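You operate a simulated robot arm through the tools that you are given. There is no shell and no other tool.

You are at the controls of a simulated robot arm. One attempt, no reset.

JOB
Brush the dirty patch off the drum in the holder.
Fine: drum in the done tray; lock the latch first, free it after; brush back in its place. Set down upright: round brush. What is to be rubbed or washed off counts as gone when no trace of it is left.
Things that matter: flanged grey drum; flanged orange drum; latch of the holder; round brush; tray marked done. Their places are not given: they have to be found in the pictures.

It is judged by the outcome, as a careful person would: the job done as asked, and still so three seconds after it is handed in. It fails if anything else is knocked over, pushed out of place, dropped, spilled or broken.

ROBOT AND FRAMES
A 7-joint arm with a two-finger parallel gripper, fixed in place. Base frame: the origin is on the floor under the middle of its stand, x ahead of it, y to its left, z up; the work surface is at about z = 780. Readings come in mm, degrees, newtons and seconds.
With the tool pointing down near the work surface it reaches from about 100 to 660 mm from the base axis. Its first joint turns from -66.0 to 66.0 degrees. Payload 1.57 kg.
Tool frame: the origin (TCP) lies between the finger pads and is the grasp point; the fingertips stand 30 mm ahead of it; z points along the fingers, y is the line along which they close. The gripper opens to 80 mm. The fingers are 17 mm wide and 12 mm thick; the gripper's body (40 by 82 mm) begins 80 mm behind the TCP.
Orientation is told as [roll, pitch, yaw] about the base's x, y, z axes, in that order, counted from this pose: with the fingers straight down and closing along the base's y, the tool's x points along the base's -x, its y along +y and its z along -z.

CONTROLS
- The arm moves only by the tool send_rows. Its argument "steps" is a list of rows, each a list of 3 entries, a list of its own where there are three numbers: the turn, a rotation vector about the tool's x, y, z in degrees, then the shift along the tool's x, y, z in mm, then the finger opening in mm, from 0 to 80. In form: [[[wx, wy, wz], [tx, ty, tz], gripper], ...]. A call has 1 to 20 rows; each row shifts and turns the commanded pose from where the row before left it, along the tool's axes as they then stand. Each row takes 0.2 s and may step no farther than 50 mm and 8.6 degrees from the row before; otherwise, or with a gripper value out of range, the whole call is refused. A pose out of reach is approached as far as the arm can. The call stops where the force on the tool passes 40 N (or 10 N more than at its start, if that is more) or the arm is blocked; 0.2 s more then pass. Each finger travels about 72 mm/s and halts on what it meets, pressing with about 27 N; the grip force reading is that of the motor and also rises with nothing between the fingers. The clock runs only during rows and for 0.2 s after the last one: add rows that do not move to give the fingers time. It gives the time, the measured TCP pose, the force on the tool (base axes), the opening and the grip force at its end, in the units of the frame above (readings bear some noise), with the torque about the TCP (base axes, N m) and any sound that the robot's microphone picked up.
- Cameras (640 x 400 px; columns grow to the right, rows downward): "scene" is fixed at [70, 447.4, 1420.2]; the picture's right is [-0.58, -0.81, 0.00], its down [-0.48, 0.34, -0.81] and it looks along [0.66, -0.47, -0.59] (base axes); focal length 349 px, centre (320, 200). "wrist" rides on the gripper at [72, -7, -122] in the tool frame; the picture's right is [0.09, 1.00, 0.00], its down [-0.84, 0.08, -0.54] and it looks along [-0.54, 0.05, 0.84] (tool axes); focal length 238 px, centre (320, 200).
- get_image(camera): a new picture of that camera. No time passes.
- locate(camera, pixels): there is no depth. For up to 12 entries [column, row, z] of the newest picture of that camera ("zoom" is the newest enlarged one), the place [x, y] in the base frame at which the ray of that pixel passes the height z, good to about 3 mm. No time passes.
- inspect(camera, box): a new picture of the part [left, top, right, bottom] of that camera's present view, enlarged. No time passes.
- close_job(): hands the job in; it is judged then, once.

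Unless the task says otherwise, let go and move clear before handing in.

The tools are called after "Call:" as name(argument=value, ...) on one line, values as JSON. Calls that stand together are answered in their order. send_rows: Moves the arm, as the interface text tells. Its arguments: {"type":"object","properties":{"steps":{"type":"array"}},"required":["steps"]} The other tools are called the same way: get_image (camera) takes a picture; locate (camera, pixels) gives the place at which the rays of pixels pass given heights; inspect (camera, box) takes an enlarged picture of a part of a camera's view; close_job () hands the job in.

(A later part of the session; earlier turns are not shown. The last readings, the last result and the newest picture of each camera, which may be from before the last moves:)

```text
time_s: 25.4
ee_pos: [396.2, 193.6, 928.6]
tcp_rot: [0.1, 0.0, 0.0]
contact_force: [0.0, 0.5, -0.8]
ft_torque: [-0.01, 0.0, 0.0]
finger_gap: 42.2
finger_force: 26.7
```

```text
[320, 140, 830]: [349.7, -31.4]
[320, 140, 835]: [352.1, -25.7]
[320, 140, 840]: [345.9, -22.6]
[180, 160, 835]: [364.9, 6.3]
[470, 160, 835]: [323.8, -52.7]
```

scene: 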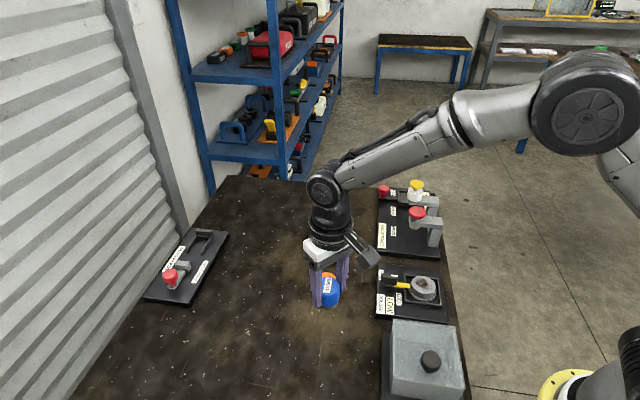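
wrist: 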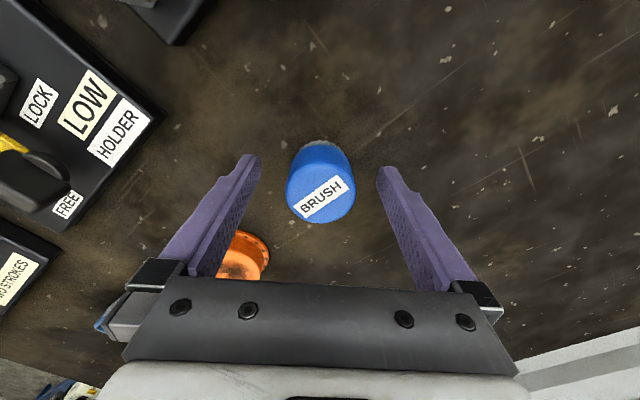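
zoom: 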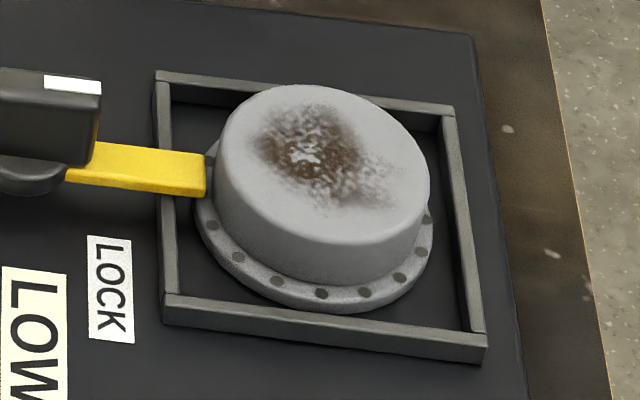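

The drum top ellipse is centred at zoom (322,162), about 54 mm across, and the patch spans (250–395, 105–205). I'll work out the top height by comparing rays.

Call:
locate(camera="zoom", pixels=[[322, 162, 810], [322, 162, 815], [322, 162, 820], [322, 162, 825], [322, 162, 830], [314, 218, 797], [314, 218, 801], [318, 150, 820], [250, 120, 820], [395, 205, 820], [320, 105, 820], [330, 205, 820]])

```text
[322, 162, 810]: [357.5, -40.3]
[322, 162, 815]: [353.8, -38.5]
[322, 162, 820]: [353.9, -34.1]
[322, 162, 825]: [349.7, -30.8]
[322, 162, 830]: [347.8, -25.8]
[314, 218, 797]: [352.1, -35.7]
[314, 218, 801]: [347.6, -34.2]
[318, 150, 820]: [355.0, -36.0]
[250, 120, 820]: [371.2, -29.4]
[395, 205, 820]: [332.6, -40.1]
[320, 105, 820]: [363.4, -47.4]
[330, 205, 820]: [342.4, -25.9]
```

The drum centre is ≈(350,-34.5) with its top at ≈820. With bristles 45 mm below the TCP, contact should be near TCP z≈865, so I'll carry the brush over the drum at z≈928.

Call:
send_rows(steps=[[[0, 0, 0], [6, -38, 0], 36], [[0, 0, 0], [9, -42, 0], 36], [[0, 0, 0], [9, -42, 0], 36], [[0, 0, 0], [9, -42, 0], 36], [[0, 0, 0], [7, -38, 0], 36], [[0, 0, 0], [4, -26.5, 0], 36]])

Call:
inspect(camera="scene", box=[370, 220, 470, 320])

Call:
get_image(camera="wrist")

```text
time_s: 26.8
ee_pos: [350.1, -34.4, 930.1]
tcp_rot: [-0.1, 0.0, 0.0]
contact_force: [-0.4, 0.1, -0.6]
ft_torque: [0.0, 0.01, -0.01]
finger_gap: 42.3
finger_force: 27.0
```

```text
4.00 times, centred on (420, 270) of scene
```

zoom: 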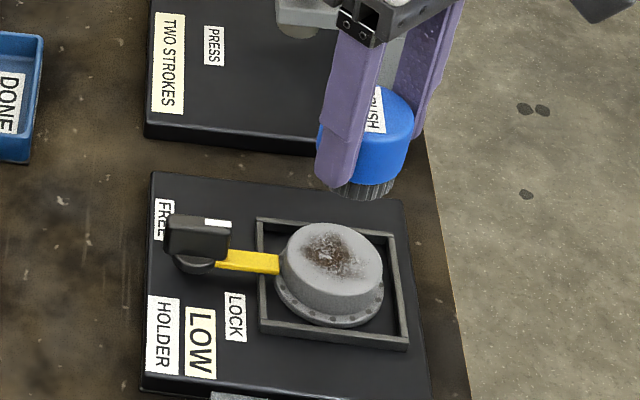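

```text
taken
```

wrist: 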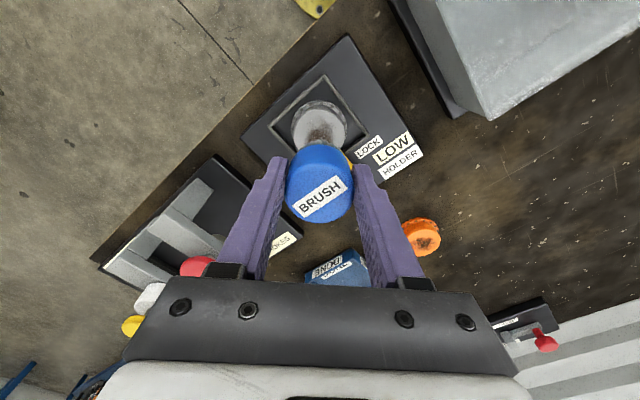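

The brush is over the drum and clear of the knob. I'll descend to TCP z≈876, then creep down watching the force.

Call:
send_rows(steps=[[[0, 0, 0], [0, 0, 20], 36], [[0, 0, 0], [0, 0, 20], 36], [[0, 0, 0], [0, 0, 10], 36], [[0, 0, 0], [0, 0, 4], 36]])

Call:
inspect(camera="scene", box=[385, 245, 455, 315])

```text
time_s: 27.8
ee_pos: [351.6, -34.7, 876.2]
tcp_rot: [0.0, 0.0, -0.1]
contact_force: [-0.7, 0.6, -0.7]
ft_torque: [0.01, -0.01, 0.0]
finger_gap: 42.1
finger_force: 27.2
```

```text
5.71 times, centred on (420, 280) of scene
```

zoom: 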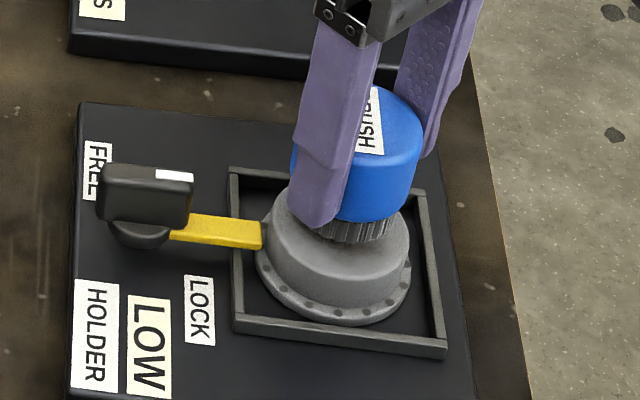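

The bristles are a few mm above the drum top with no contact yet. I'll creep down.

Call:
send_rows(steps=[[[0, 0, 0], [0, 0, 2], 36], [[0, 0, 0], [0, 0, 2], 36], [[0, 0, 0], [0, 0, 1], 36]])

Call:
send_rows(steps=[[[0, 0, 0], [0, 0, 1], 36], [[0, 0, 0], [0, 0, 1], 36]])

```text
time_s: 28.6
ee_pos: [351.5, -35.3, 871.5]
tcp_rot: [0.0, -0.1, 0.0]
contact_force: [0.7, -0.1, -0.2]
ft_torque: [-0.02, -0.02, 0.01]
finger_gap: 42.3
finger_force: 26.6
```

```text
time_s: 29.2
ee_pos: [351.9, -34.7, 870.0]
tcp_rot: [0.0, 0.0, 0.0]
contact_force: [0.1, 0.0, -1.0]
ft_torque: [0.04, -0.03, 0.0]
finger_gap: 42.2
finger_force: 27.2
```

Call:
send_rows(steps=[[[0, 0, 0], [0, 0, 1], 36], [[0, 0, 0], [0, 0, 1], 36]])

Call:
send_rows(steps=[[[0, 0, 0], [0, 0, 1], 36], [[0, 0, 0], [0, 0, 1], 36]])

```text
time_s: 29.8
ee_pos: [351.7, -34.8, 866.3]
tcp_rot: [-0.1, 0.0, 0.0]
contact_force: [0.7, 0.6, -0.6]
ft_torque: [-0.02, 0.0, 0.01]
finger_gap: 42.3
finger_force: 26.7
```

```text
time_s: 30.4
ee_pos: [351.8, -34.3, 865.9]
tcp_rot: [0.1, 0.0, -0.1]
contact_force: [-1.4, -1.6, 5.3]
ft_torque: [0.0, 0.06, 0.0]
finger_gap: 42.0
finger_force: 27.1
```

Contact is at TCP z≈865.5 with about 5 N, giving a drum top of ≈821. I'll brush with a gentle 8 mm circle around the patch.

Call:
send_rows(steps=[[[0, 0, 0], [8, 0, 0], 36], [[0, 0, 0], [-2.34, 5.66, 0], 36], [[0, 0, 0], [-5.66, 2.34, 0], 36], [[0, 0, 0], [-5.66, -2.34, 0], 36], [[0, 0, 0], [-2.34, -5.66, 0], 36], [[0, 0, 0], [2.34, -5.66, 0], 36], [[0, 0, 0], [5.66, -2.34, 0], 36], [[0, 0, 0], [5.66, 2.34, 0], 36], [[0, 0, 0], [2.34, 5.66, 0], 36], [[0, 0, 0], [-8, 0, 0], 36]])

Call:
inspect(camera="scene", box=[385, 245, 455, 315])

```text
time_s: 32.6
ee_pos: [351.8, -33.8, 864.4]
tcp_rot: [-0.1, 0.2, 0.0]
contact_force: [-4.6, 0.0, 13.8]
ft_torque: [-0.03, 0.11, -0.01]
finger_gap: 42.3
finger_force: 27.0
```

```text
5.71 times, centred on (420, 280) of scene
```

zoom: 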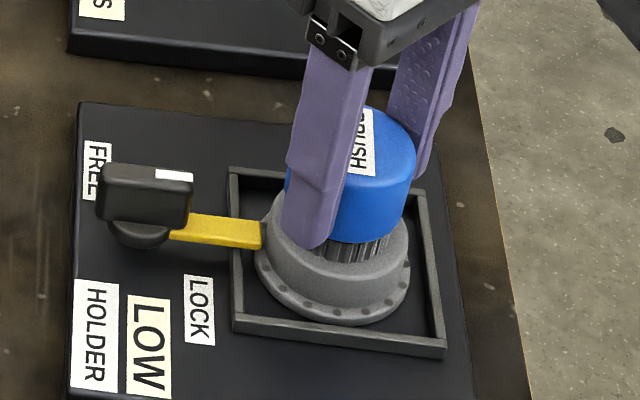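

One pass is done, with the force now at 14 N. I'll lift the brush aside to see how much of the patch is left.

Call:
send_rows(steps=[[[0, 0, 0], [0, 0, -10], 36], [[0, 0, 0], [0, 0, -30], 36], [[0, 0, 0], [-10, 25, -20], 36], [[0, 0, 0], [-10, 35, 0], 36]])

Call:
inspect(camera="scene", box=[398, 266, 448, 312])

Call:
get_image(camera="wrist")

```text
time_s: 33.6
ee_pos: [371.6, 26.1, 926.0]
tcp_rot: [0.1, 0.0, 0.0]
contact_force: [-0.5, 0.2, -1.2]
ft_torque: [-0.01, 0.0, 0.0]
finger_gap: 42.2
finger_force: 27.4
```

```text
8.70 times, centred on (423, 289) of scene
```

zoom: 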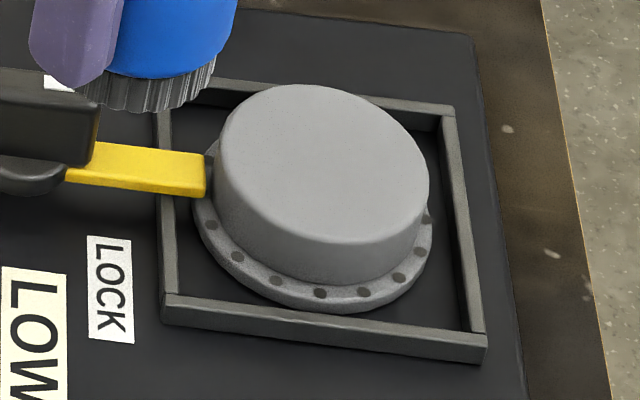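

```text
taken
```

wrist: 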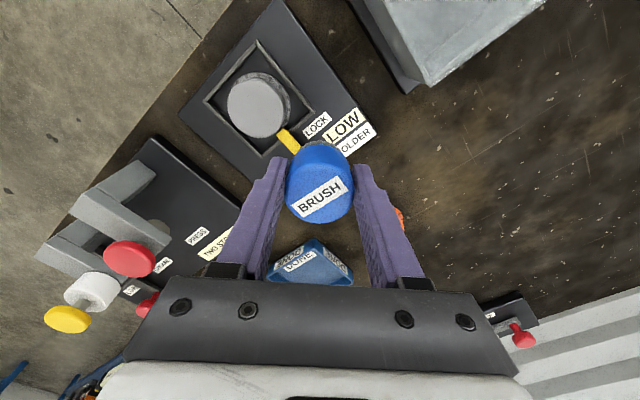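

The scene view shows no patch left. I'll check with a close wrist zoom for any faint trace.

Call:
inspect(camera="wrist", box=[215, 60, 305, 145])

Call:
inspect(camera="scene", box=[408, 272, 440, 298])

```text
4.71 times, centred on (260, 102) of wrist
```

zoom: 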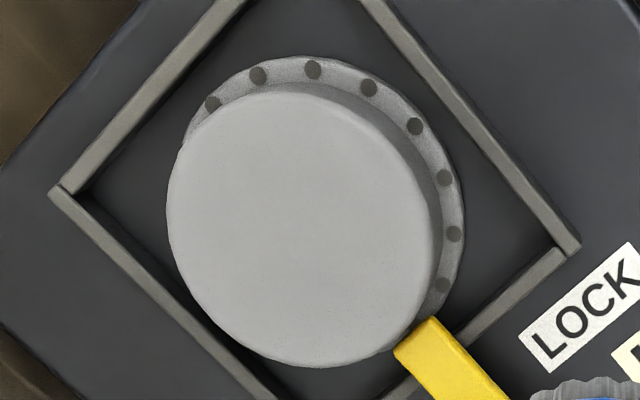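

```text
15.38 times, centred on (424, 285) of scene
```

zoom: 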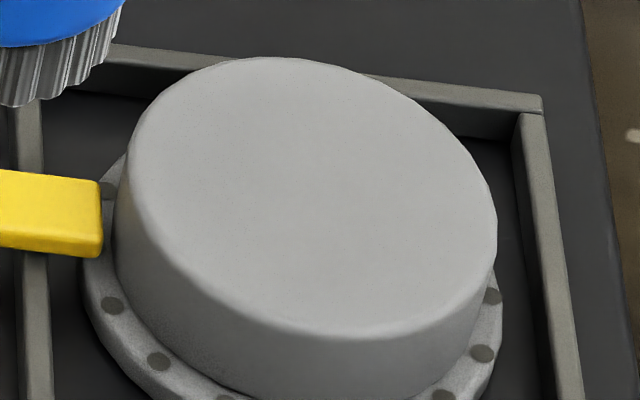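

Both zooms show a clean top with no visible trace. I'll do one more light pass with a slightly wider circle, to be sure nothing faint remains.

Call:
send_rows(steps=[[[0, 0, 0], [10, -35, 0], 36], [[0, 0, 0], [10, -25, 0], 36], [[0, 0, 0], [0, 0, 30], 36], [[0, 0, 0], [0, 0, 20], 36], [[0, 0, 0], [0, 0, 7], 36], [[0, 0, 0], [0, 0, 2], 36], [[0, 0, 0], [0, 0, 0], 36]])

```text
time_s: 35.2
ee_pos: [351.3, -33.9, 865.6]
tcp_rot: [0.0, 0.0, -0.1]
contact_force: [-0.5, 0.3, -0.2]
ft_torque: [-0.01, 0.01, 0.02]
finger_gap: 42.2
finger_force: 27.0
```

It's just at the surface with no force. I'll press 1 mm and run the second circle.

Call:
send_rows(steps=[[[0, 0, 0], [0, 0, 0.9], 36], [[0, 0, 0], [9, 0, 0], 36], [[0, 0, 0], [-2.64, 6.36, 0], 36], [[0, 0, 0], [-6.36, 2.64, 0], 36], [[0, 0, 0], [-6.36, -2.64, 0], 36], [[0, 0, 0], [-2.64, -6.36, 0], 36], [[0, 0, 0], [2.64, -6.36, 0], 36], [[0, 0, 0], [6.36, -2.64, 0], 36], [[0, 0, 0], [6.36, 2.64, 0], 36], [[0, 0, 0], [2.64, 6.36, 0], 36], [[0, 0, 0], [-9, 0, 0], 36], [[0, 0, 0], [0, 0, 0], 36]])

Call:
send_rows(steps=[[[0, 0, 0], [0, 0, -10], 36], [[0, 0, 0], [0, 0, -30], 36], [[0, 0, 0], [-10, 25, -20], 36], [[0, 0, 0], [-10, 35, 0], 36]])

Call:
inspect(camera="scene", box=[398, 266, 448, 312])

Call:
inspect(camera="wrist", box=[215, 60, 305, 145])

```text
time_s: 37.8
ee_pos: [352.3, -35.5, 865.0]
tcp_rot: [0.0, 0.1, 0.0]
contact_force: [-1.0, -0.8, -0.2]
ft_torque: [-0.03, -0.03, 0.02]
finger_gap: 42.1
finger_force: 26.7
```

```text
time_s: 38.8
ee_pos: [371.6, 24.5, 923.9]
tcp_rot: [-0.1, 0.0, 0.0]
contact_force: [-0.1, -0.2, -0.2]
ft_torque: [0.03, -0.02, 0.02]
finger_gap: 41.9
finger_force: 26.9
```

```text
8.70 times, centred on (423, 289) of scene
```

zoom: 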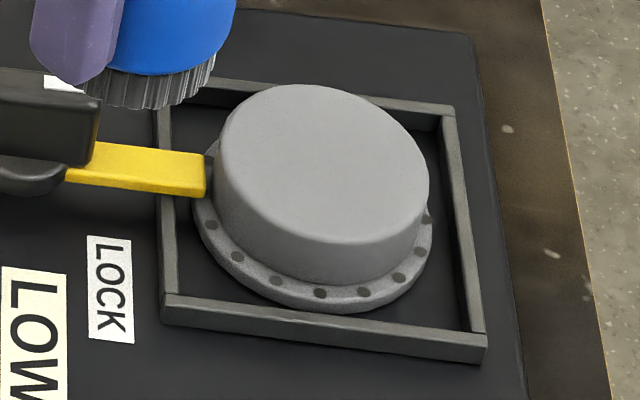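

```text
4.71 times, centred on (260, 102) of wrist
```

zoom: 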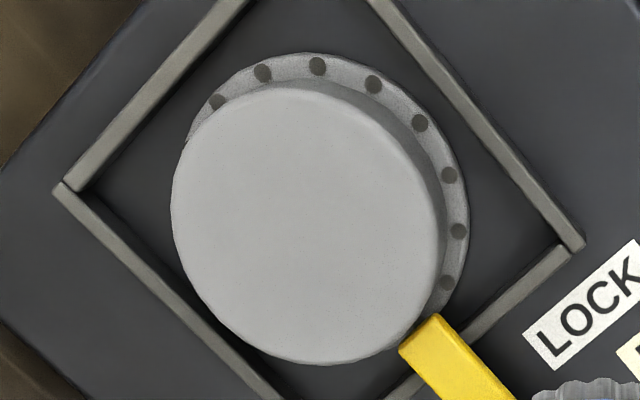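

The drum is clean and undisturbed. I'll carry the brush back to its exact place by reversing the commanded shifts, with the last few mm slow.

Call:
send_rows(steps=[[[0, 0, 0], [-5, 36, 0], 36], [[0, 0, 0], [-7, 48, 0], 36], [[0, 0, 0], [-7, 48, 0], 36], [[0, 0, 0], [-5, 36.5, 0], 36], [[0, 0, 0], [0, 0, 0], 36], [[0, 0, 0], [0, 0, 35], 36], [[0, 0, 0], [0, 0, 35], 36], [[0, 0, 0], [0, 0, 20], 36], [[0, 0, 0], [0, 0, 5], 36], [[0, 0, 0], [0, 0, 0], 36]])

Call:
inspect(camera="scene", box=[285, 270, 385, 360])

```text
time_s: 41.0
ee_pos: [396.8, 194.5, 828.6]
tcp_rot: [0.1, 0.0, 0.0]
contact_force: [-0.3, 0.2, -1.5]
ft_torque: [-0.01, 0.03, 0.02]
finger_gap: 42.1
finger_force: 26.8
```

```text
4.44 times, centred on (335, 315) of scene
```

zoom: 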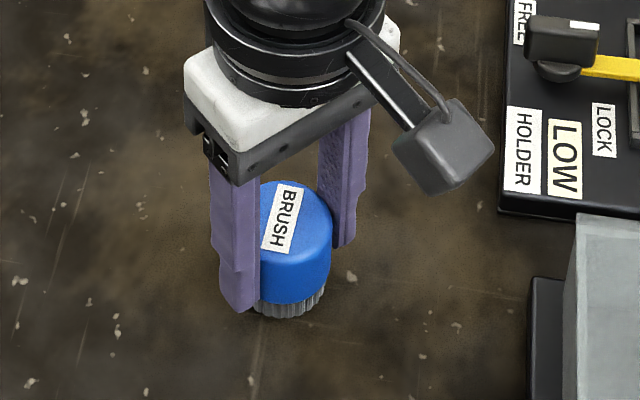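

The brush is back over its spot and about 4 mm up. I'll lower it in 1 mm steps until it touches.

Call:
send_rows(steps=[[[0, 0, 0], [0, 0, 1.5], 36], [[0, 0, 0], [0, 0, 1.5], 36], [[0, 0, 0], [0, 0, 1], 36]])

Call:
send_rows(steps=[[[0, 0, 0], [0, 0, 1], 36], [[0, 0, 0], [0, 0, 0.5], 36]])

```text
time_s: 41.8
ee_pos: [396.8, 193.7, 826.2]
tcp_rot: [0.1, -0.2, 0.0]
contact_force: [-0.3, 0.1, -0.5]
ft_torque: [0.0, 0.0, -0.01]
finger_gap: 41.7
finger_force: 27.2
```

```text
time_s: 42.4
ee_pos: [397.0, 194.8, 826.3]
tcp_rot: [-0.1, 0.0, 0.0]
contact_force: [0.9, -0.3, 1.5]
ft_torque: [-0.03, -0.04, -0.01]
finger_gap: 42.1
finger_force: 26.8
```

Call:
send_rows(steps=[[[0, 0, 0], [0, 0, 0.7], 36], [[0, 0, 0], [0, 0, 0], 36]])

```text
time_s: 43.0
ee_pos: [395.4, 194.6, 824.8]
tcp_rot: [0.1, -0.2, 0.0]
contact_force: [0.7, -0.1, 7.8]
ft_torque: [-0.02, -0.04, 0.02]
finger_gap: 41.8
finger_force: 26.8
```

The 7.8 N upward force shows the brush standing on the table. I'll open slowly and check it before rising.

Call:
send_rows(steps=[[[0, 0, 0], [0, 0, -0.5], 36], [[0, 0, 0], [0, 0, 0], 46], [[0, 0, 0], [0, 0, 0], 58], [[0, 0, 0], [0, 0, 0], 72], [[0, 0, 0], [0, 0, 0], 80], [[0, 0, 0], [0, 0, 0], 80]])

Call:
inspect(camera="scene", box=[285, 270, 385, 360])

Call:
get_image(camera="wrist")

```text
time_s: 44.4
ee_pos: [394.6, 194.3, 824.2]
tcp_rot: [-0.1, 0.1, 0.0]
contact_force: [-0.3, 0.3, 0.1]
ft_torque: [-0.01, 0.0, 0.02]
finger_gap: 79.9
finger_force: 0.1
```

```text
4.44 times, centred on (335, 315) of scene
```

zoom: 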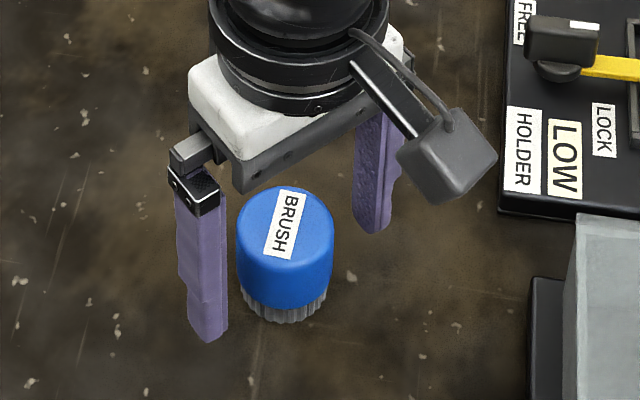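

```text
taken
```

wrist: 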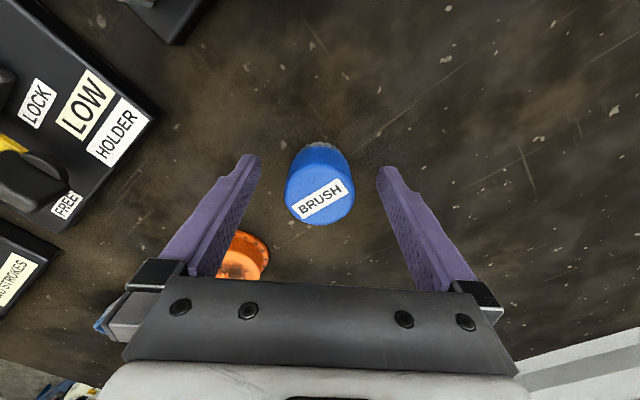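

The brush stands upright in its original spot. I'll rise and return above the latch, turning to yaw -136° with the fingers narrowed.

Call:
send_rows(steps=[[[0, 0, 0], [0, 0, -25], 80], [[0, 0, 0], [0, 0, -40], 80], [[0, 0, 0], [0, 0, -40], 80], [[0, 0, 0], [0, 0, -36], 80], [[0, 0, 0], [-2.5, -44, 0], 70], [[0, 0, 0], [-2.5, -44, 0], 60], [[0, 0, 0], [-2.5, -44, 0], 50], [[0, 0, 0], [-2.5, -44, 0], 40]])

Call:
send_rows(steps=[[[0, 0, 8.5], [0, 0, 0], 34], [[0, 0, 8.5], [0, 0, 0], 34], [[0, 0, 8.5], [0, 0, 0], 34], [[0, 0, 8.5], [0, 0, 0], 34], [[0, 0, 8.5], [0, 0, 0], 34], [[0, 0, 8.5], [0, 0, 0], 34], [[0, 0, 8.5], [0, 0, 0], 34], [[0, 0, 8.5], [0, 0, 0], 34], [[0, 0, 8.5], [0, 0, 0], 34], [[0, 0, 8.5], [0, 0, 0], 34], [[0, 0, 8.5], [0, 0, 0], 34], [[0, 0, 8.5], [0, 0, 0], 34], [[0, 0, 8.5], [0, 0, 0], 34], [[0, 0, 8.5], [0, 0, 0], 34], [[0, 0, 8.5], [0, 0, 0], 34], [[0, 0, 8.5], [0, 0, 0], 34]])

Call:
get_image(camera="wrist")

Call:
get_image(camera="scene")

```text
time_s: 46.2
ee_pos: [404.3, 18.3, 964.2]
tcp_rot: [0.0, 0.0, 0.1]
contact_force: [0.4, 0.0, 0.5]
ft_torque: [0.04, 0.01, 0.02]
finger_gap: 40.1
finger_force: 0.0
```

```text
time_s: 49.6
ee_pos: [404.8, 17.3, 964.6]
tcp_rot: [0.0, -0.1, -136.2]
contact_force: [-0.9, 0.9, 0.1]
ft_torque: [-0.01, -0.02, 0.01]
finger_gap: 34.3
finger_force: 0.0
```

```text
taken
```

wrist: 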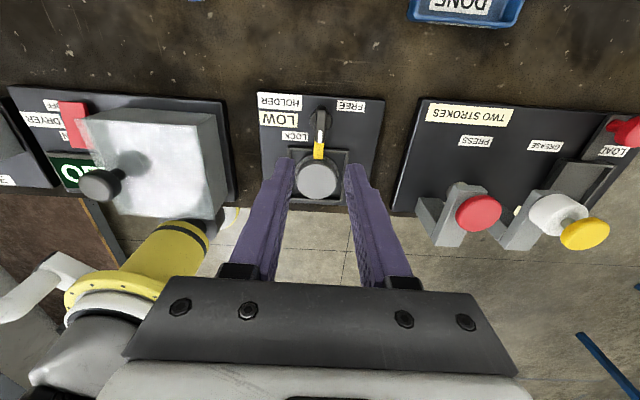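

```text
taken
```

scene: 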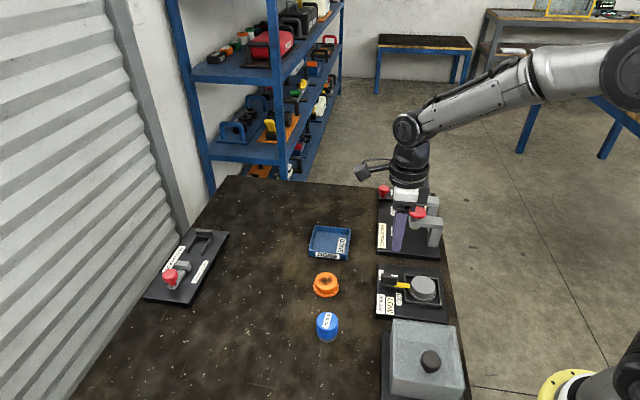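

The bar and tongue are lined up with the gripper at wrist column 320. I'll shift by ~2.5 mm to the earlier grip centre and descend to just above bar height first.

Call:
send_rows(steps=[[[0, 0, 0], [2.5, 0.7, 30], 34], [[0, 0, 0], [0, 0, 35], 34], [[0, 0, 0], [0, 0, 25], 34], [[0, 0, 0], [0, 0, 8], 34]])

Call:
inspect(camera="wrist", box=[250, 90, 390, 210])

Call:
inspect(camera="scene", box=[370, 235, 440, 305])

```text
time_s: 50.6
ee_pos: [407.1, 18.8, 866.3]
tcp_rot: [0.0, 0.0, -136.1]
contact_force: [-0.2, -0.1, -0.7]
ft_torque: [0.01, -0.04, 0.0]
finger_gap: 33.9
finger_force: 0.1
```

```text
3.33 times, centred on (320, 150) of wrist
```

zoom: 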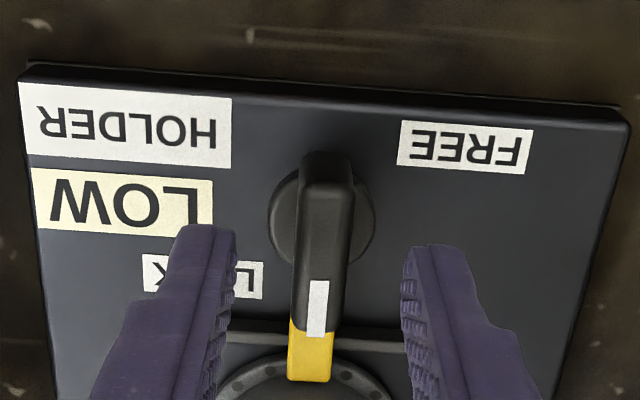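

```text
5.71 times, centred on (405, 270) of scene
```

zoom: 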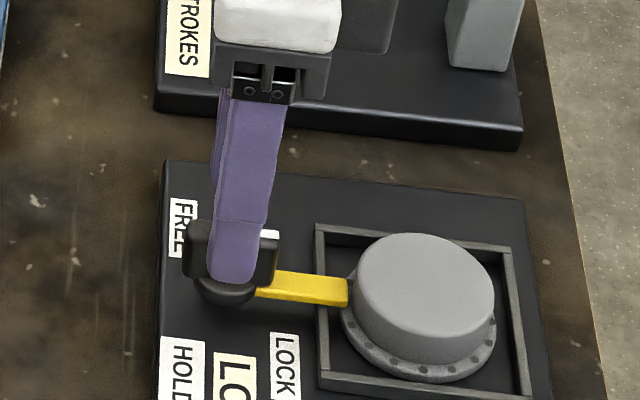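

The bar is centred between the fingers (mid-column ≈320). I'll lower to grip height and close.

Call:
send_rows(steps=[[[0, 0, 0], [0, 0, 14], 34], [[0, 0, 0], [0, 0, 13], 34], [[0, 0, 0], [0, 0, 0], 34], [[0, 0, 0], [0, 0, 0], 20], [[0, 0, 0], [0, 0, 0], 8], [[0, 0, 0], [0, 0, 0], 8], [[0, 0, 0], [0, 0, 0], 8]])

Call:
send_rows(steps=[[[0, 0, -6], [0, 0, 0], 8], [[0, 0, -6], [0, 0, 0], 8], [[0, 0, -6], [0, 0, 0], 8]])

```text
time_s: 52.2
ee_pos: [407.5, 18.0, 840.5]
tcp_rot: [0.0, 0.0, -135.8]
contact_force: [-1.4, 2.7, -0.4]
ft_torque: [-0.06, -0.1, 0.45]
finger_gap: 11.8
finger_force: 26.5
```

```text
time_s: 53.0
ee_pos: [406.1, 19.4, 839.6]
tcp_rot: [-0.1, -0.2, -117.9]
contact_force: [-2.9, -2.3, -0.5]
ft_torque: [0.53, -0.59, -0.03]
finger_gap: 12.1
finger_force: 26.7
```

The knob is turning back with low torque. I'll continue toward FREE.

Call:
send_rows(steps=[[[0, 0, -6], [0, 0, 0], 8], [[0, 0, -6], [0, 0, 0], 8], [[0, 0, -6], [0, 0, 0], 8], [[0, 0, -6], [0, 0, 0], 8]])

Call:
send_rows(steps=[[[0, 0, -6], [0, 0, 0], 8], [[0, 0, -6], [0, 0, 0], 8], [[0, 0, -6], [0, 0, 0], 8], [[0, 0, -6], [0, 0, 0], 8]])

Call:
inspect(camera="scene", box=[370, 235, 440, 305])

```text
time_s: 54.0
ee_pos: [405.3, 18.8, 838.3]
tcp_rot: [-0.1, 0.0, -93.9]
contact_force: [-11.0, 0.2, -0.3]
ft_torque: [-0.67, -0.22, 0.02]
finger_gap: 11.8
finger_force: 26.8
```

```text
time_s: 55.0
ee_pos: [408.3, 19.3, 840.6]
tcp_rot: [0.0, 0.0, -70.0]
contact_force: [-6.6, -5.6, -0.2]
ft_torque: [0.02, -0.15, -0.04]
finger_gap: 12.0
finger_force: 26.6
```

```text
5.71 times, centred on (405, 270) of scene
```

zoom: 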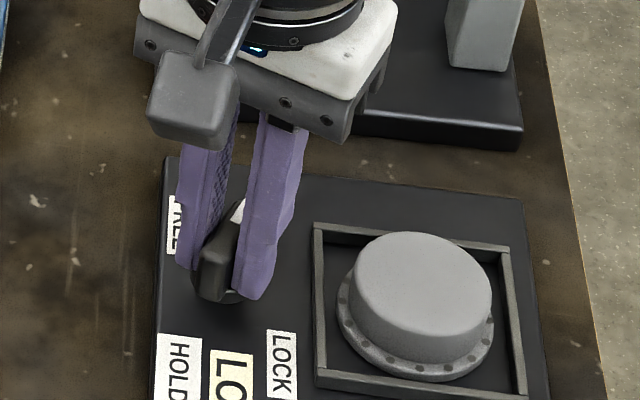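

The tongue has left the drum and about 24° remains. I'll relieve the side force slightly and turn to the FREE stop.

Call:
send_rows(steps=[[[0, 0, -6], [-0.3, -0.9, 0], 8], [[0, 0, -6], [0, 0, 0], 8], [[0, 0, -6], [0, 0, 0], 8], [[0, 0, -6], [0, 0, 0], 8]])

Call:
send_rows(steps=[[[0, 0, -2], [0, 0, 0], 8], [[0, 0, -2], [0, 0, 0], 8]])

```text
time_s: 56.0
ee_pos: [407.8, 19.4, 839.5]
tcp_rot: [-0.1, 0.1, -45.9]
contact_force: [-4.9, -2.5, 0.6]
ft_torque: [0.31, 0.3, 0.0]
finger_gap: 11.8
finger_force: 26.8
```

```text
time_s: 56.6
ee_pos: [408.6, 17.8, 841.0]
tcp_rot: [0.0, 0.1, -42.0]
contact_force: [-5.4, 3.3, 0.6]
ft_torque: [0.08, 0.12, -0.53]
finger_gap: 12.9
finger_force: 26.8
```

The z torque hit -0.53 N·m and the gap widened, so the FREE stop is reached. I'll back off, open and rise to look.

Call:
send_rows(steps=[[[0, 0, 3.5], [0, 0, 0], 8], [[0, 0, 0], [0, 0, 0], 20], [[0, 0, 0], [0, 0, 0], 34], [[0, 0, 0], [0, 0, 0], 34], [[0, 0, 0], [0, 0, -20], 34], [[0, 0, 0], [0, 0, -30], 34], [[0, 0, 0], [0, 0, -40], 34], [[0, 0, 0], [0, 0, -40], 34]])

Call:
inspect(camera="scene", box=[370, 255, 450, 325])

Call:
get_image(camera="wrist")

```text
time_s: 58.4
ee_pos: [408.2, 17.5, 972.8]
tcp_rot: [0.0, 0.1, -45.5]
contact_force: [0.3, 0.3, -0.1]
ft_torque: [0.01, 0.0, -0.04]
finger_gap: 33.9
finger_force: 0.0
```

```text
5.71 times, centred on (410, 290) of scene
```

zoom: 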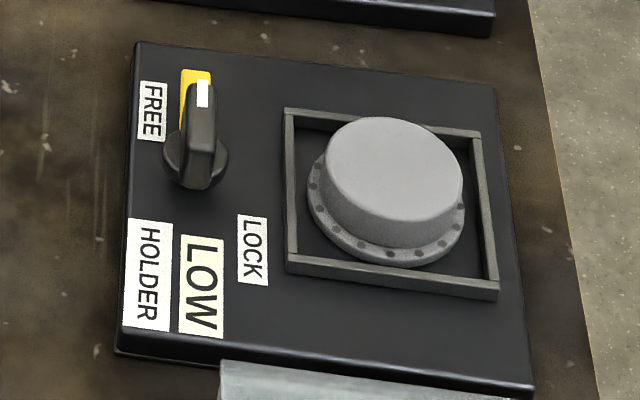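

```text
taken
```

wrist: 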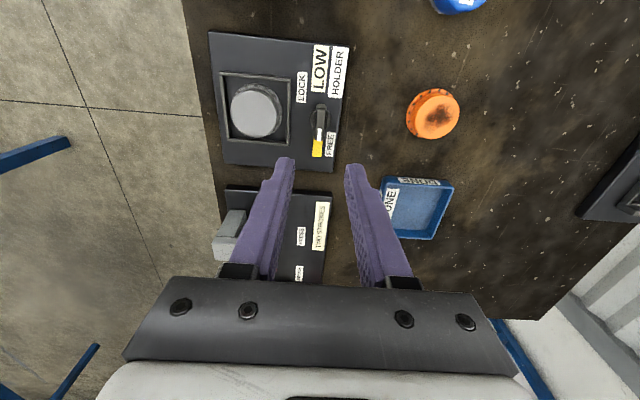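

The latch is back at FREE with the white mark on the yellow stripe, and the drum is clean and unlocked. I'll turn to yaw 0 (closing toward the frame corners) and hover over the drum.

Call:
send_rows(steps=[[[0, 0, -7.58], [0, 0, 0], 40], [[0, 0, -7.58], [0, 0, 0], 50], [[0, 0, -7.58], [0, 0, 0], 60], [[0, 0, -7.58], [0, 0, 0], 66], [[0, 0, -7.58], [0, 0, 0], 66], [[0, 0, -7.58], [0, 0, 0], 66], [[0, 0, 0], [28.9, -26, 0], 66], [[0, 0, 0], [28.9, -26, 0], 66], [[0, 0, 0], [0, 0, 35], 66], [[0, 0, 0], [0, 0, 35], 66]])

Call:
get_image(camera="wrist")

Call:
inspect(camera="wrist", box=[250, 90, 390, 200])

Call:
inspect(camera="scene", box=[375, 235, 455, 315])

```text
time_s: 60.6
ee_pos: [350.4, -32.8, 900.6]
tcp_rot: [0.1, 0.0, 0.0]
contact_force: [0.6, -0.6, 0.6]
ft_torque: [-0.01, 0.02, 0.02]
finger_gap: 66.0
finger_force: 0.1
```

```text
taken
```

wrist: 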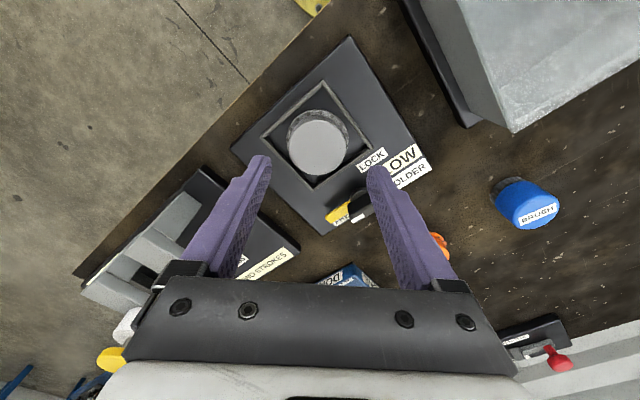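

```text
3.64 times, centred on (320, 145) of wrist
```

zoom: 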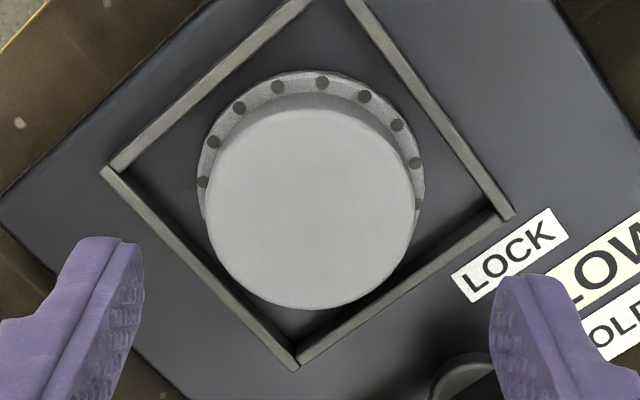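

```text
5.00 times, centred on (415, 275) of scene
```

zoom: 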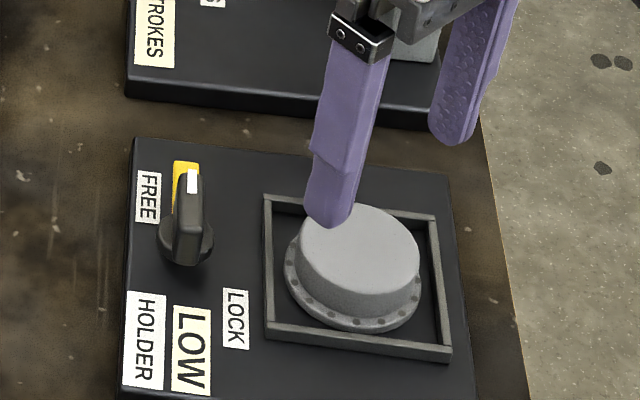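

In the zoom the drum top is centred at (310,208), so I'll locate it along with the frame corners.

Call:
locate(camera="zoom", pixels=[[310, 208, 821], [310, 208, 818], [205, 205, 821], [415, 205, 821], [312, 107, 821], [305, 309, 821], [105, 168, 803], [295, 368, 803], [512, 212, 803], [311, 185, 800]])

```text
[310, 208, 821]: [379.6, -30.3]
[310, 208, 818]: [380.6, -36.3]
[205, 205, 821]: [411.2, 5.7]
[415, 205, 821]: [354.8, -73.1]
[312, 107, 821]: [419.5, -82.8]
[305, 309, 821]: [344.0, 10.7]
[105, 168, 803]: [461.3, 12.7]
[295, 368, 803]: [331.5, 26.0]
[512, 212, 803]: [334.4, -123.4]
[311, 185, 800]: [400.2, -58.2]
```

That used the scene zoom, so I'll redo it with the equivalent wrist pixels.

Call:
locate(camera="wrist", pixels=[[317.25, 147.2, 821], [317.25, 147.2, 818], [288.4, 146.4, 821], [346.1, 146.4, 821], [317.8, 119.5, 821], [315.9, 174.9, 821], [260.9, 136.2, 803], [313.1, 191.2, 803], [372.7, 148.3, 803], [317.5, 140, 801]])

```text
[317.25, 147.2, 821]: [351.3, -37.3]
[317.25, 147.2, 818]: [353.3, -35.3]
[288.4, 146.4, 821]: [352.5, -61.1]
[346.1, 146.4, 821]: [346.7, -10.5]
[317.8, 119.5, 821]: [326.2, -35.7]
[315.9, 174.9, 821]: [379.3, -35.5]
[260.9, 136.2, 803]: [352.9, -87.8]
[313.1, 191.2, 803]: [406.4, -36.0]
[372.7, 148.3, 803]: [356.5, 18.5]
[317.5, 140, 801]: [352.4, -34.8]
```

The drum centre is ≈(352,-35.8). I'll shift 1.5 mm in x and -3 mm in y, then descend so the tips stop near z≈808, above the flange and frame.

Call:
send_rows(steps=[[[0, 0, 0], [-1.5, -3, 0], 66], [[0, 0, 0], [0, 0, 20], 66], [[0, 0, 0], [0, 0, 20], 66], [[0, 0, 0], [0, 0, 12], 66], [[0, 0, 0], [0, 0, 6], 66], [[0, 0, 0], [0, 0, 4], 66]])

Call:
inspect(camera="wrist", box=[240, 100, 400, 230])

Call:
inspect(camera="scene", box=[385, 250, 455, 315])

```text
time_s: 62.0
ee_pos: [352.5, -37.1, 839.9]
tcp_rot: [0.0, 0.1, 0.0]
contact_force: [0.3, 0.1, 0.0]
ft_torque: [0.0, 0.03, -0.01]
finger_gap: 66.1
finger_force: 0.0
```

```text
3.08 times, centred on (320, 165) of wrist
```

zoom: 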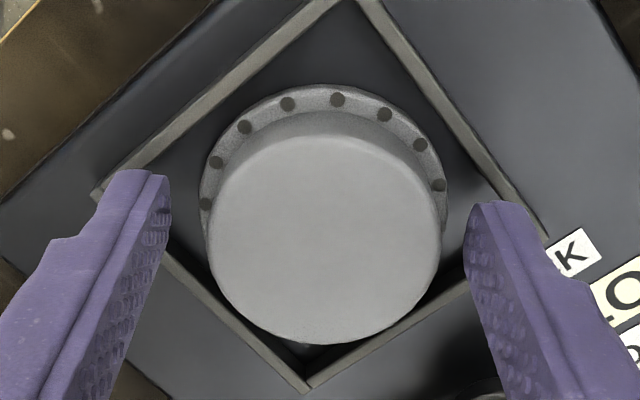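

```text
6.15 times, centred on (420, 282) of scene
```

zoom: 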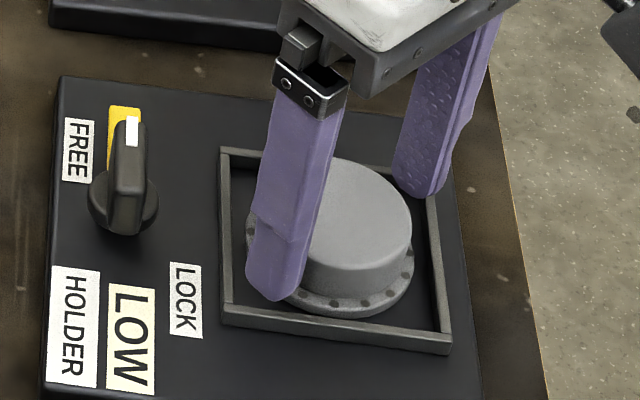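

The drum is centred within ~0.5 mm between the fingers and there's no contact. I'll go 2 mm lower and close on the body above the flange.

Call:
send_rows(steps=[[[0, 0, 0], [0, 0, 2], 66], [[0, 0, 0], [0, 0, 0], 58], [[0, 0, 0], [0, 0, 0], 52], [[0, 0, 0], [0, 0, 0], 46], [[0, 0, 0], [0, 0, 0], 44], [[0, 0, 0], [0, 0, 0], 44]])

Call:
inspect(camera="wrist", box=[240, 100, 400, 230])

```text
time_s: 63.4
ee_pos: [350.2, -36.1, 836.4]
tcp_rot: [0.0, 0.0, -0.1]
contact_force: [0.6, 0.0, 0.0]
ft_torque: [-0.03, 0.0, -0.01]
finger_gap: 49.9
finger_force: 27.4
```

```text
3.08 times, centred on (320, 165) of wrist
```

zoom: 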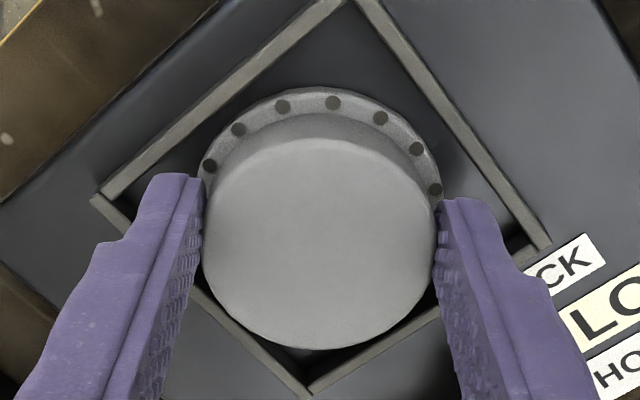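

The drum is gripped at 49.9 mm. I'll lift slowly and check it comes out of the holder.

Call:
send_rows(steps=[[[0, 0, 0], [0, 0, -5], 44], [[0, 0, 0], [0, 0, -10], 44], [[0, 0, 0], [0, 0, -20], 44], [[0, 0, 0], [0, 0, -35], 44], [[0, 0, 0], [0, 0, -30], 44]])

Call:
inspect(camera="scene", box=[370, 210, 470, 320])

Call:
get_image(camera="wrist")

```text
time_s: 64.6
ee_pos: [349.3, -34.7, 936.3]
tcp_rot: [0.0, 0.0, 0.0]
contact_force: [0.2, 0.0, -0.8]
ft_torque: [0.0, 0.01, -0.01]
finger_gap: 50.3
finger_force: 26.8
```

```text
3.64 times, centred on (420, 265) of scene
```

zoom: 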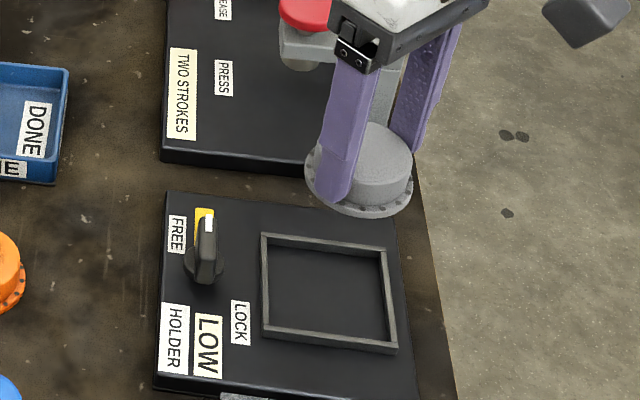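

```text
taken
```

wrist: 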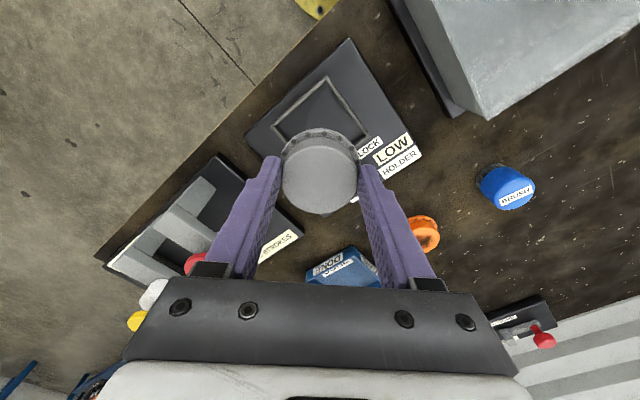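

The drum is out cleanly and the holder is undisturbed. Next I'll measure the done tray.

Call:
inspect(camera="scene", box=[298, 215, 362, 268])

```text
7.55 times, centred on (330, 242) of scene
```

zoom: 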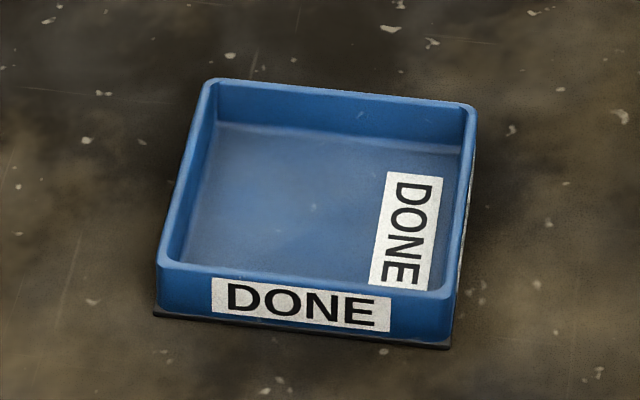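

Call:
locate(camera="zoom", pixels=[[207, 82, 800], [475, 107, 800], [453, 297, 800], [160, 265, 800], [155, 312, 781], [448, 347, 781], [218, 124, 784], [458, 150, 784]])

```text
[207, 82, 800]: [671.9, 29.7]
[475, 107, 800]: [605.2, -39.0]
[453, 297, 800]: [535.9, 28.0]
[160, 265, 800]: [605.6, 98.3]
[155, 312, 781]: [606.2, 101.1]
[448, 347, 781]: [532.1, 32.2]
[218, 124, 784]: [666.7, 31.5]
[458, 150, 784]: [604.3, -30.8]
```

The tray centre is (604,29), its sides are ~97 mm at 45° and its rim is at z≈800, so yaw 0 puts the fingers on the tray's diagonal. I'll carry the drum over it.

Call:
send_rows(steps=[[[0, 0, 0], [-30, 8, 0], 44], [[0, 0, 0], [-42, 11, 0], 44], [[0, 0, 0], [-42, 11, 0], 44], [[0, 0, 0], [-42, 11, 0], 44], [[0, 0, 0], [-42, 11, 0], 44], [[0, 0, 0], [-35, 8, 0], 44], [[0, 0, 0], [-21, 5, 0], 44], [[0, 0, 0], [0, 0, 0], 44]])

Call:
get_image(camera="wrist")

Call:
inspect(camera="scene", box=[280, 160, 400, 280])

```text
time_s: 66.4
ee_pos: [605.2, 29.3, 938.2]
tcp_rot: [0.0, -0.1, -0.1]
contact_force: [-0.3, -0.5, -0.3]
ft_torque: [0.03, 0.0, 0.03]
finger_gap: 50.3
finger_force: 27.0
```

```text
taken
```

wrist: 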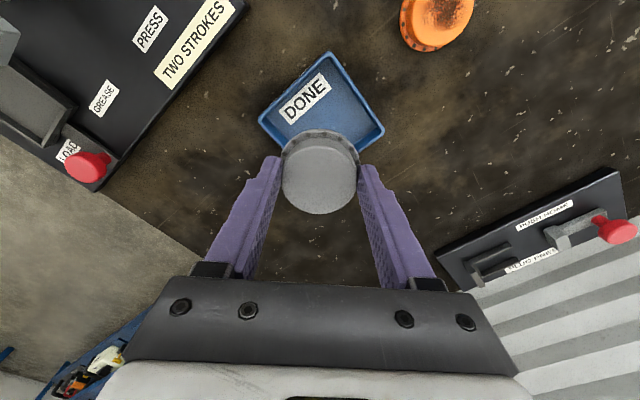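

```text
3.33 times, centred on (340, 220) of scene
```

zoom: 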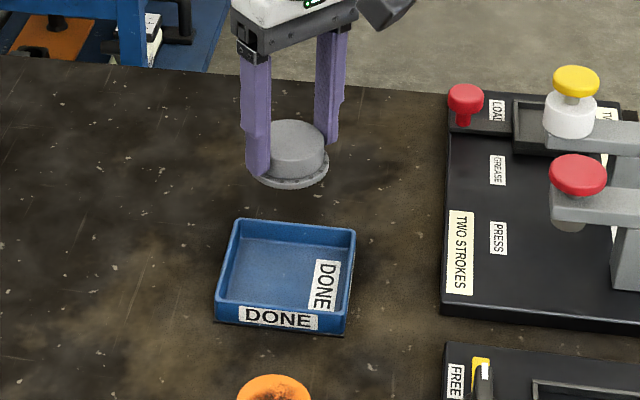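

I'll confirm the tray centre using the wrist view's rim corners before lowering.

Call:
locate(camera="wrist", pixels=[[329, 52, 800], [258, 121, 800], [385, 130, 800]])

```text
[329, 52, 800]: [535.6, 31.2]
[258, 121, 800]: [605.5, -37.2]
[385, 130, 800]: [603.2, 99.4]
```

The tray centre is confirmed at ≈(604,31). I'll lower the drum to a few mm above the floor.

Call:
send_rows(steps=[[[0, 0, 0], [0, 1.2, 30], 44], [[0, 0, 0], [0, 0, 35], 44], [[0, 0, 0], [0, 0, 25], 44], [[0, 0, 0], [0, 0, 12], 44], [[0, 0, 0], [0, 0, 0], 44]])

Call:
inspect(camera="scene", box=[285, 195, 375, 275])

Call:
get_image(camera="wrist")

```text
time_s: 67.6
ee_pos: [605.8, 30.4, 834.4]
tcp_rot: [-0.1, -0.1, 0.0]
contact_force: [-0.5, -0.6, -0.3]
ft_torque: [0.03, 0.01, -0.04]
finger_gap: 50.3
finger_force: 26.6
```

```text
5.00 times, centred on (330, 235) of scene
```

zoom: 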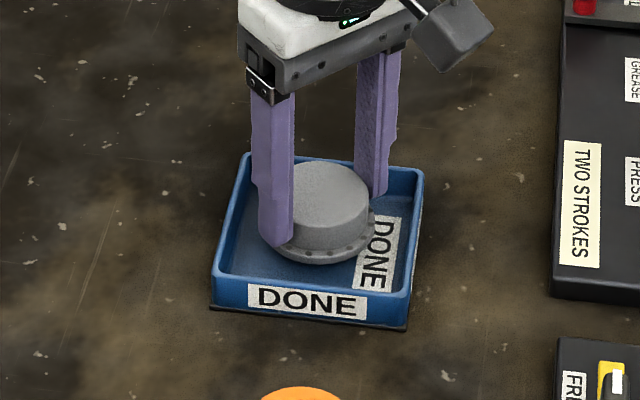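

```text
taken
```

wrist: 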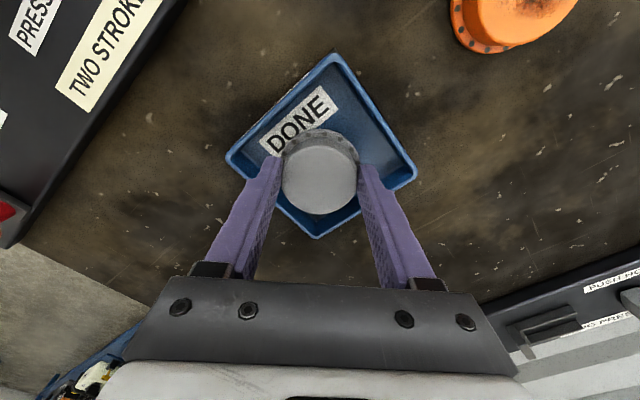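

The drum is inside the tray walls, fairly central. I'll creep down until it touches the floor.

Call:
send_rows(steps=[[[0, 0, 0], [0, 0, 2], 44], [[0, 0, 0], [0, 0, 2], 44], [[0, 0, 0], [0, 0, 1.5], 44]])

Call:
send_rows(steps=[[[0, 0, 0], [0, 0, 1], 44], [[0, 0, 0], [0, 0, 1], 44]])

```text
time_s: 68.4
ee_pos: [605.8, 27.7, 829.1]
tcp_rot: [0.0, 0.0, 0.1]
contact_force: [-0.2, 0.1, -0.9]
ft_torque: [0.03, 0.01, -0.02]
finger_gap: 50.2
finger_force: 26.4
```

```text
time_s: 69.0
ee_pos: [604.9, 29.7, 827.3]
tcp_rot: [0.0, -0.1, 0.0]
contact_force: [0.0, 0.8, -0.4]
ft_torque: [0.01, -0.01, 0.01]
finger_gap: 50.2
finger_force: 26.5
```

Call:
send_rows(steps=[[[0, 0, 0], [0, 0, 1], 44], [[0, 0, 0], [0, 0, 1], 44]])

Call:
send_rows(steps=[[[0, 0, 0], [0, 0, 0.8], 44], [[0, 0, 0], [0, 0, 0.8], 44]])

```text
time_s: 69.6
ee_pos: [604.7, 28.8, 825.9]
tcp_rot: [0.0, -0.1, -0.1]
contact_force: [0.7, 1.0, -1.3]
ft_torque: [-0.01, -0.01, 0.02]
finger_gap: 50.3
finger_force: 26.4
```

```text
time_s: 70.2
ee_pos: [605.4, 28.9, 824.1]
tcp_rot: [-0.1, -0.1, -0.1]
contact_force: [-4.4, -2.0, 6.8]
ft_torque: [-0.11, 0.13, 0.07]
finger_gap: 50.1
finger_force: 27.1
```

Contact with the floor reads 6.8 N. I'll open to 64 mm, which stays inside the tray walls, and check before rising.

Call:
send_rows(steps=[[[0, 0, 0], [0, 0, -0.4], 46], [[0, 0, 0], [0, 0, 0], 54], [[0, 0, 0], [0, 0, 0], 62], [[0, 0, 0], [0, 0, 0], 64], [[0, 0, 0], [0, 0, 0], 64]])

Call:
inspect(camera="scene", box=[285, 195, 375, 275])

Call:
inspect(camera="wrist", box=[220, 50, 430, 240])

```text
time_s: 71.4
ee_pos: [605.3, 30.4, 822.8]
tcp_rot: [0.0, 0.0, 0.0]
contact_force: [0.4, 0.1, 0.6]
ft_torque: [0.02, 0.02, -0.01]
finger_gap: 63.9
finger_force: 0.0
```

```text
5.00 times, centred on (330, 235) of scene
```

zoom: 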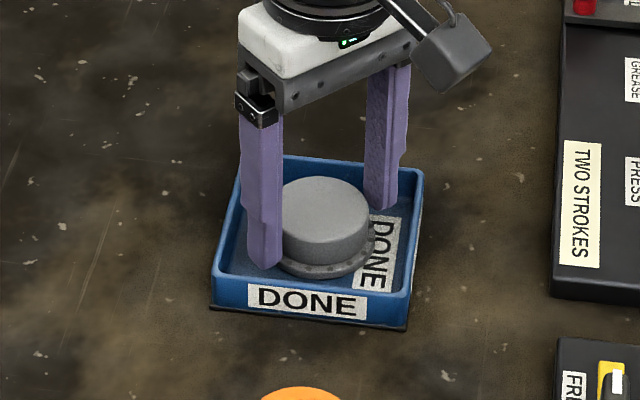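

```text
2.11 times, centred on (325, 145) of wrist
```

zoom: 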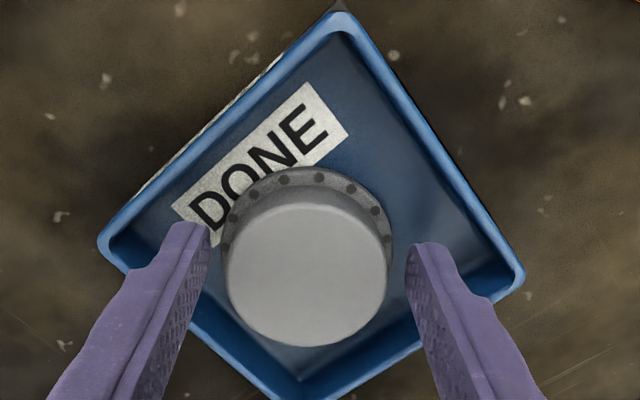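

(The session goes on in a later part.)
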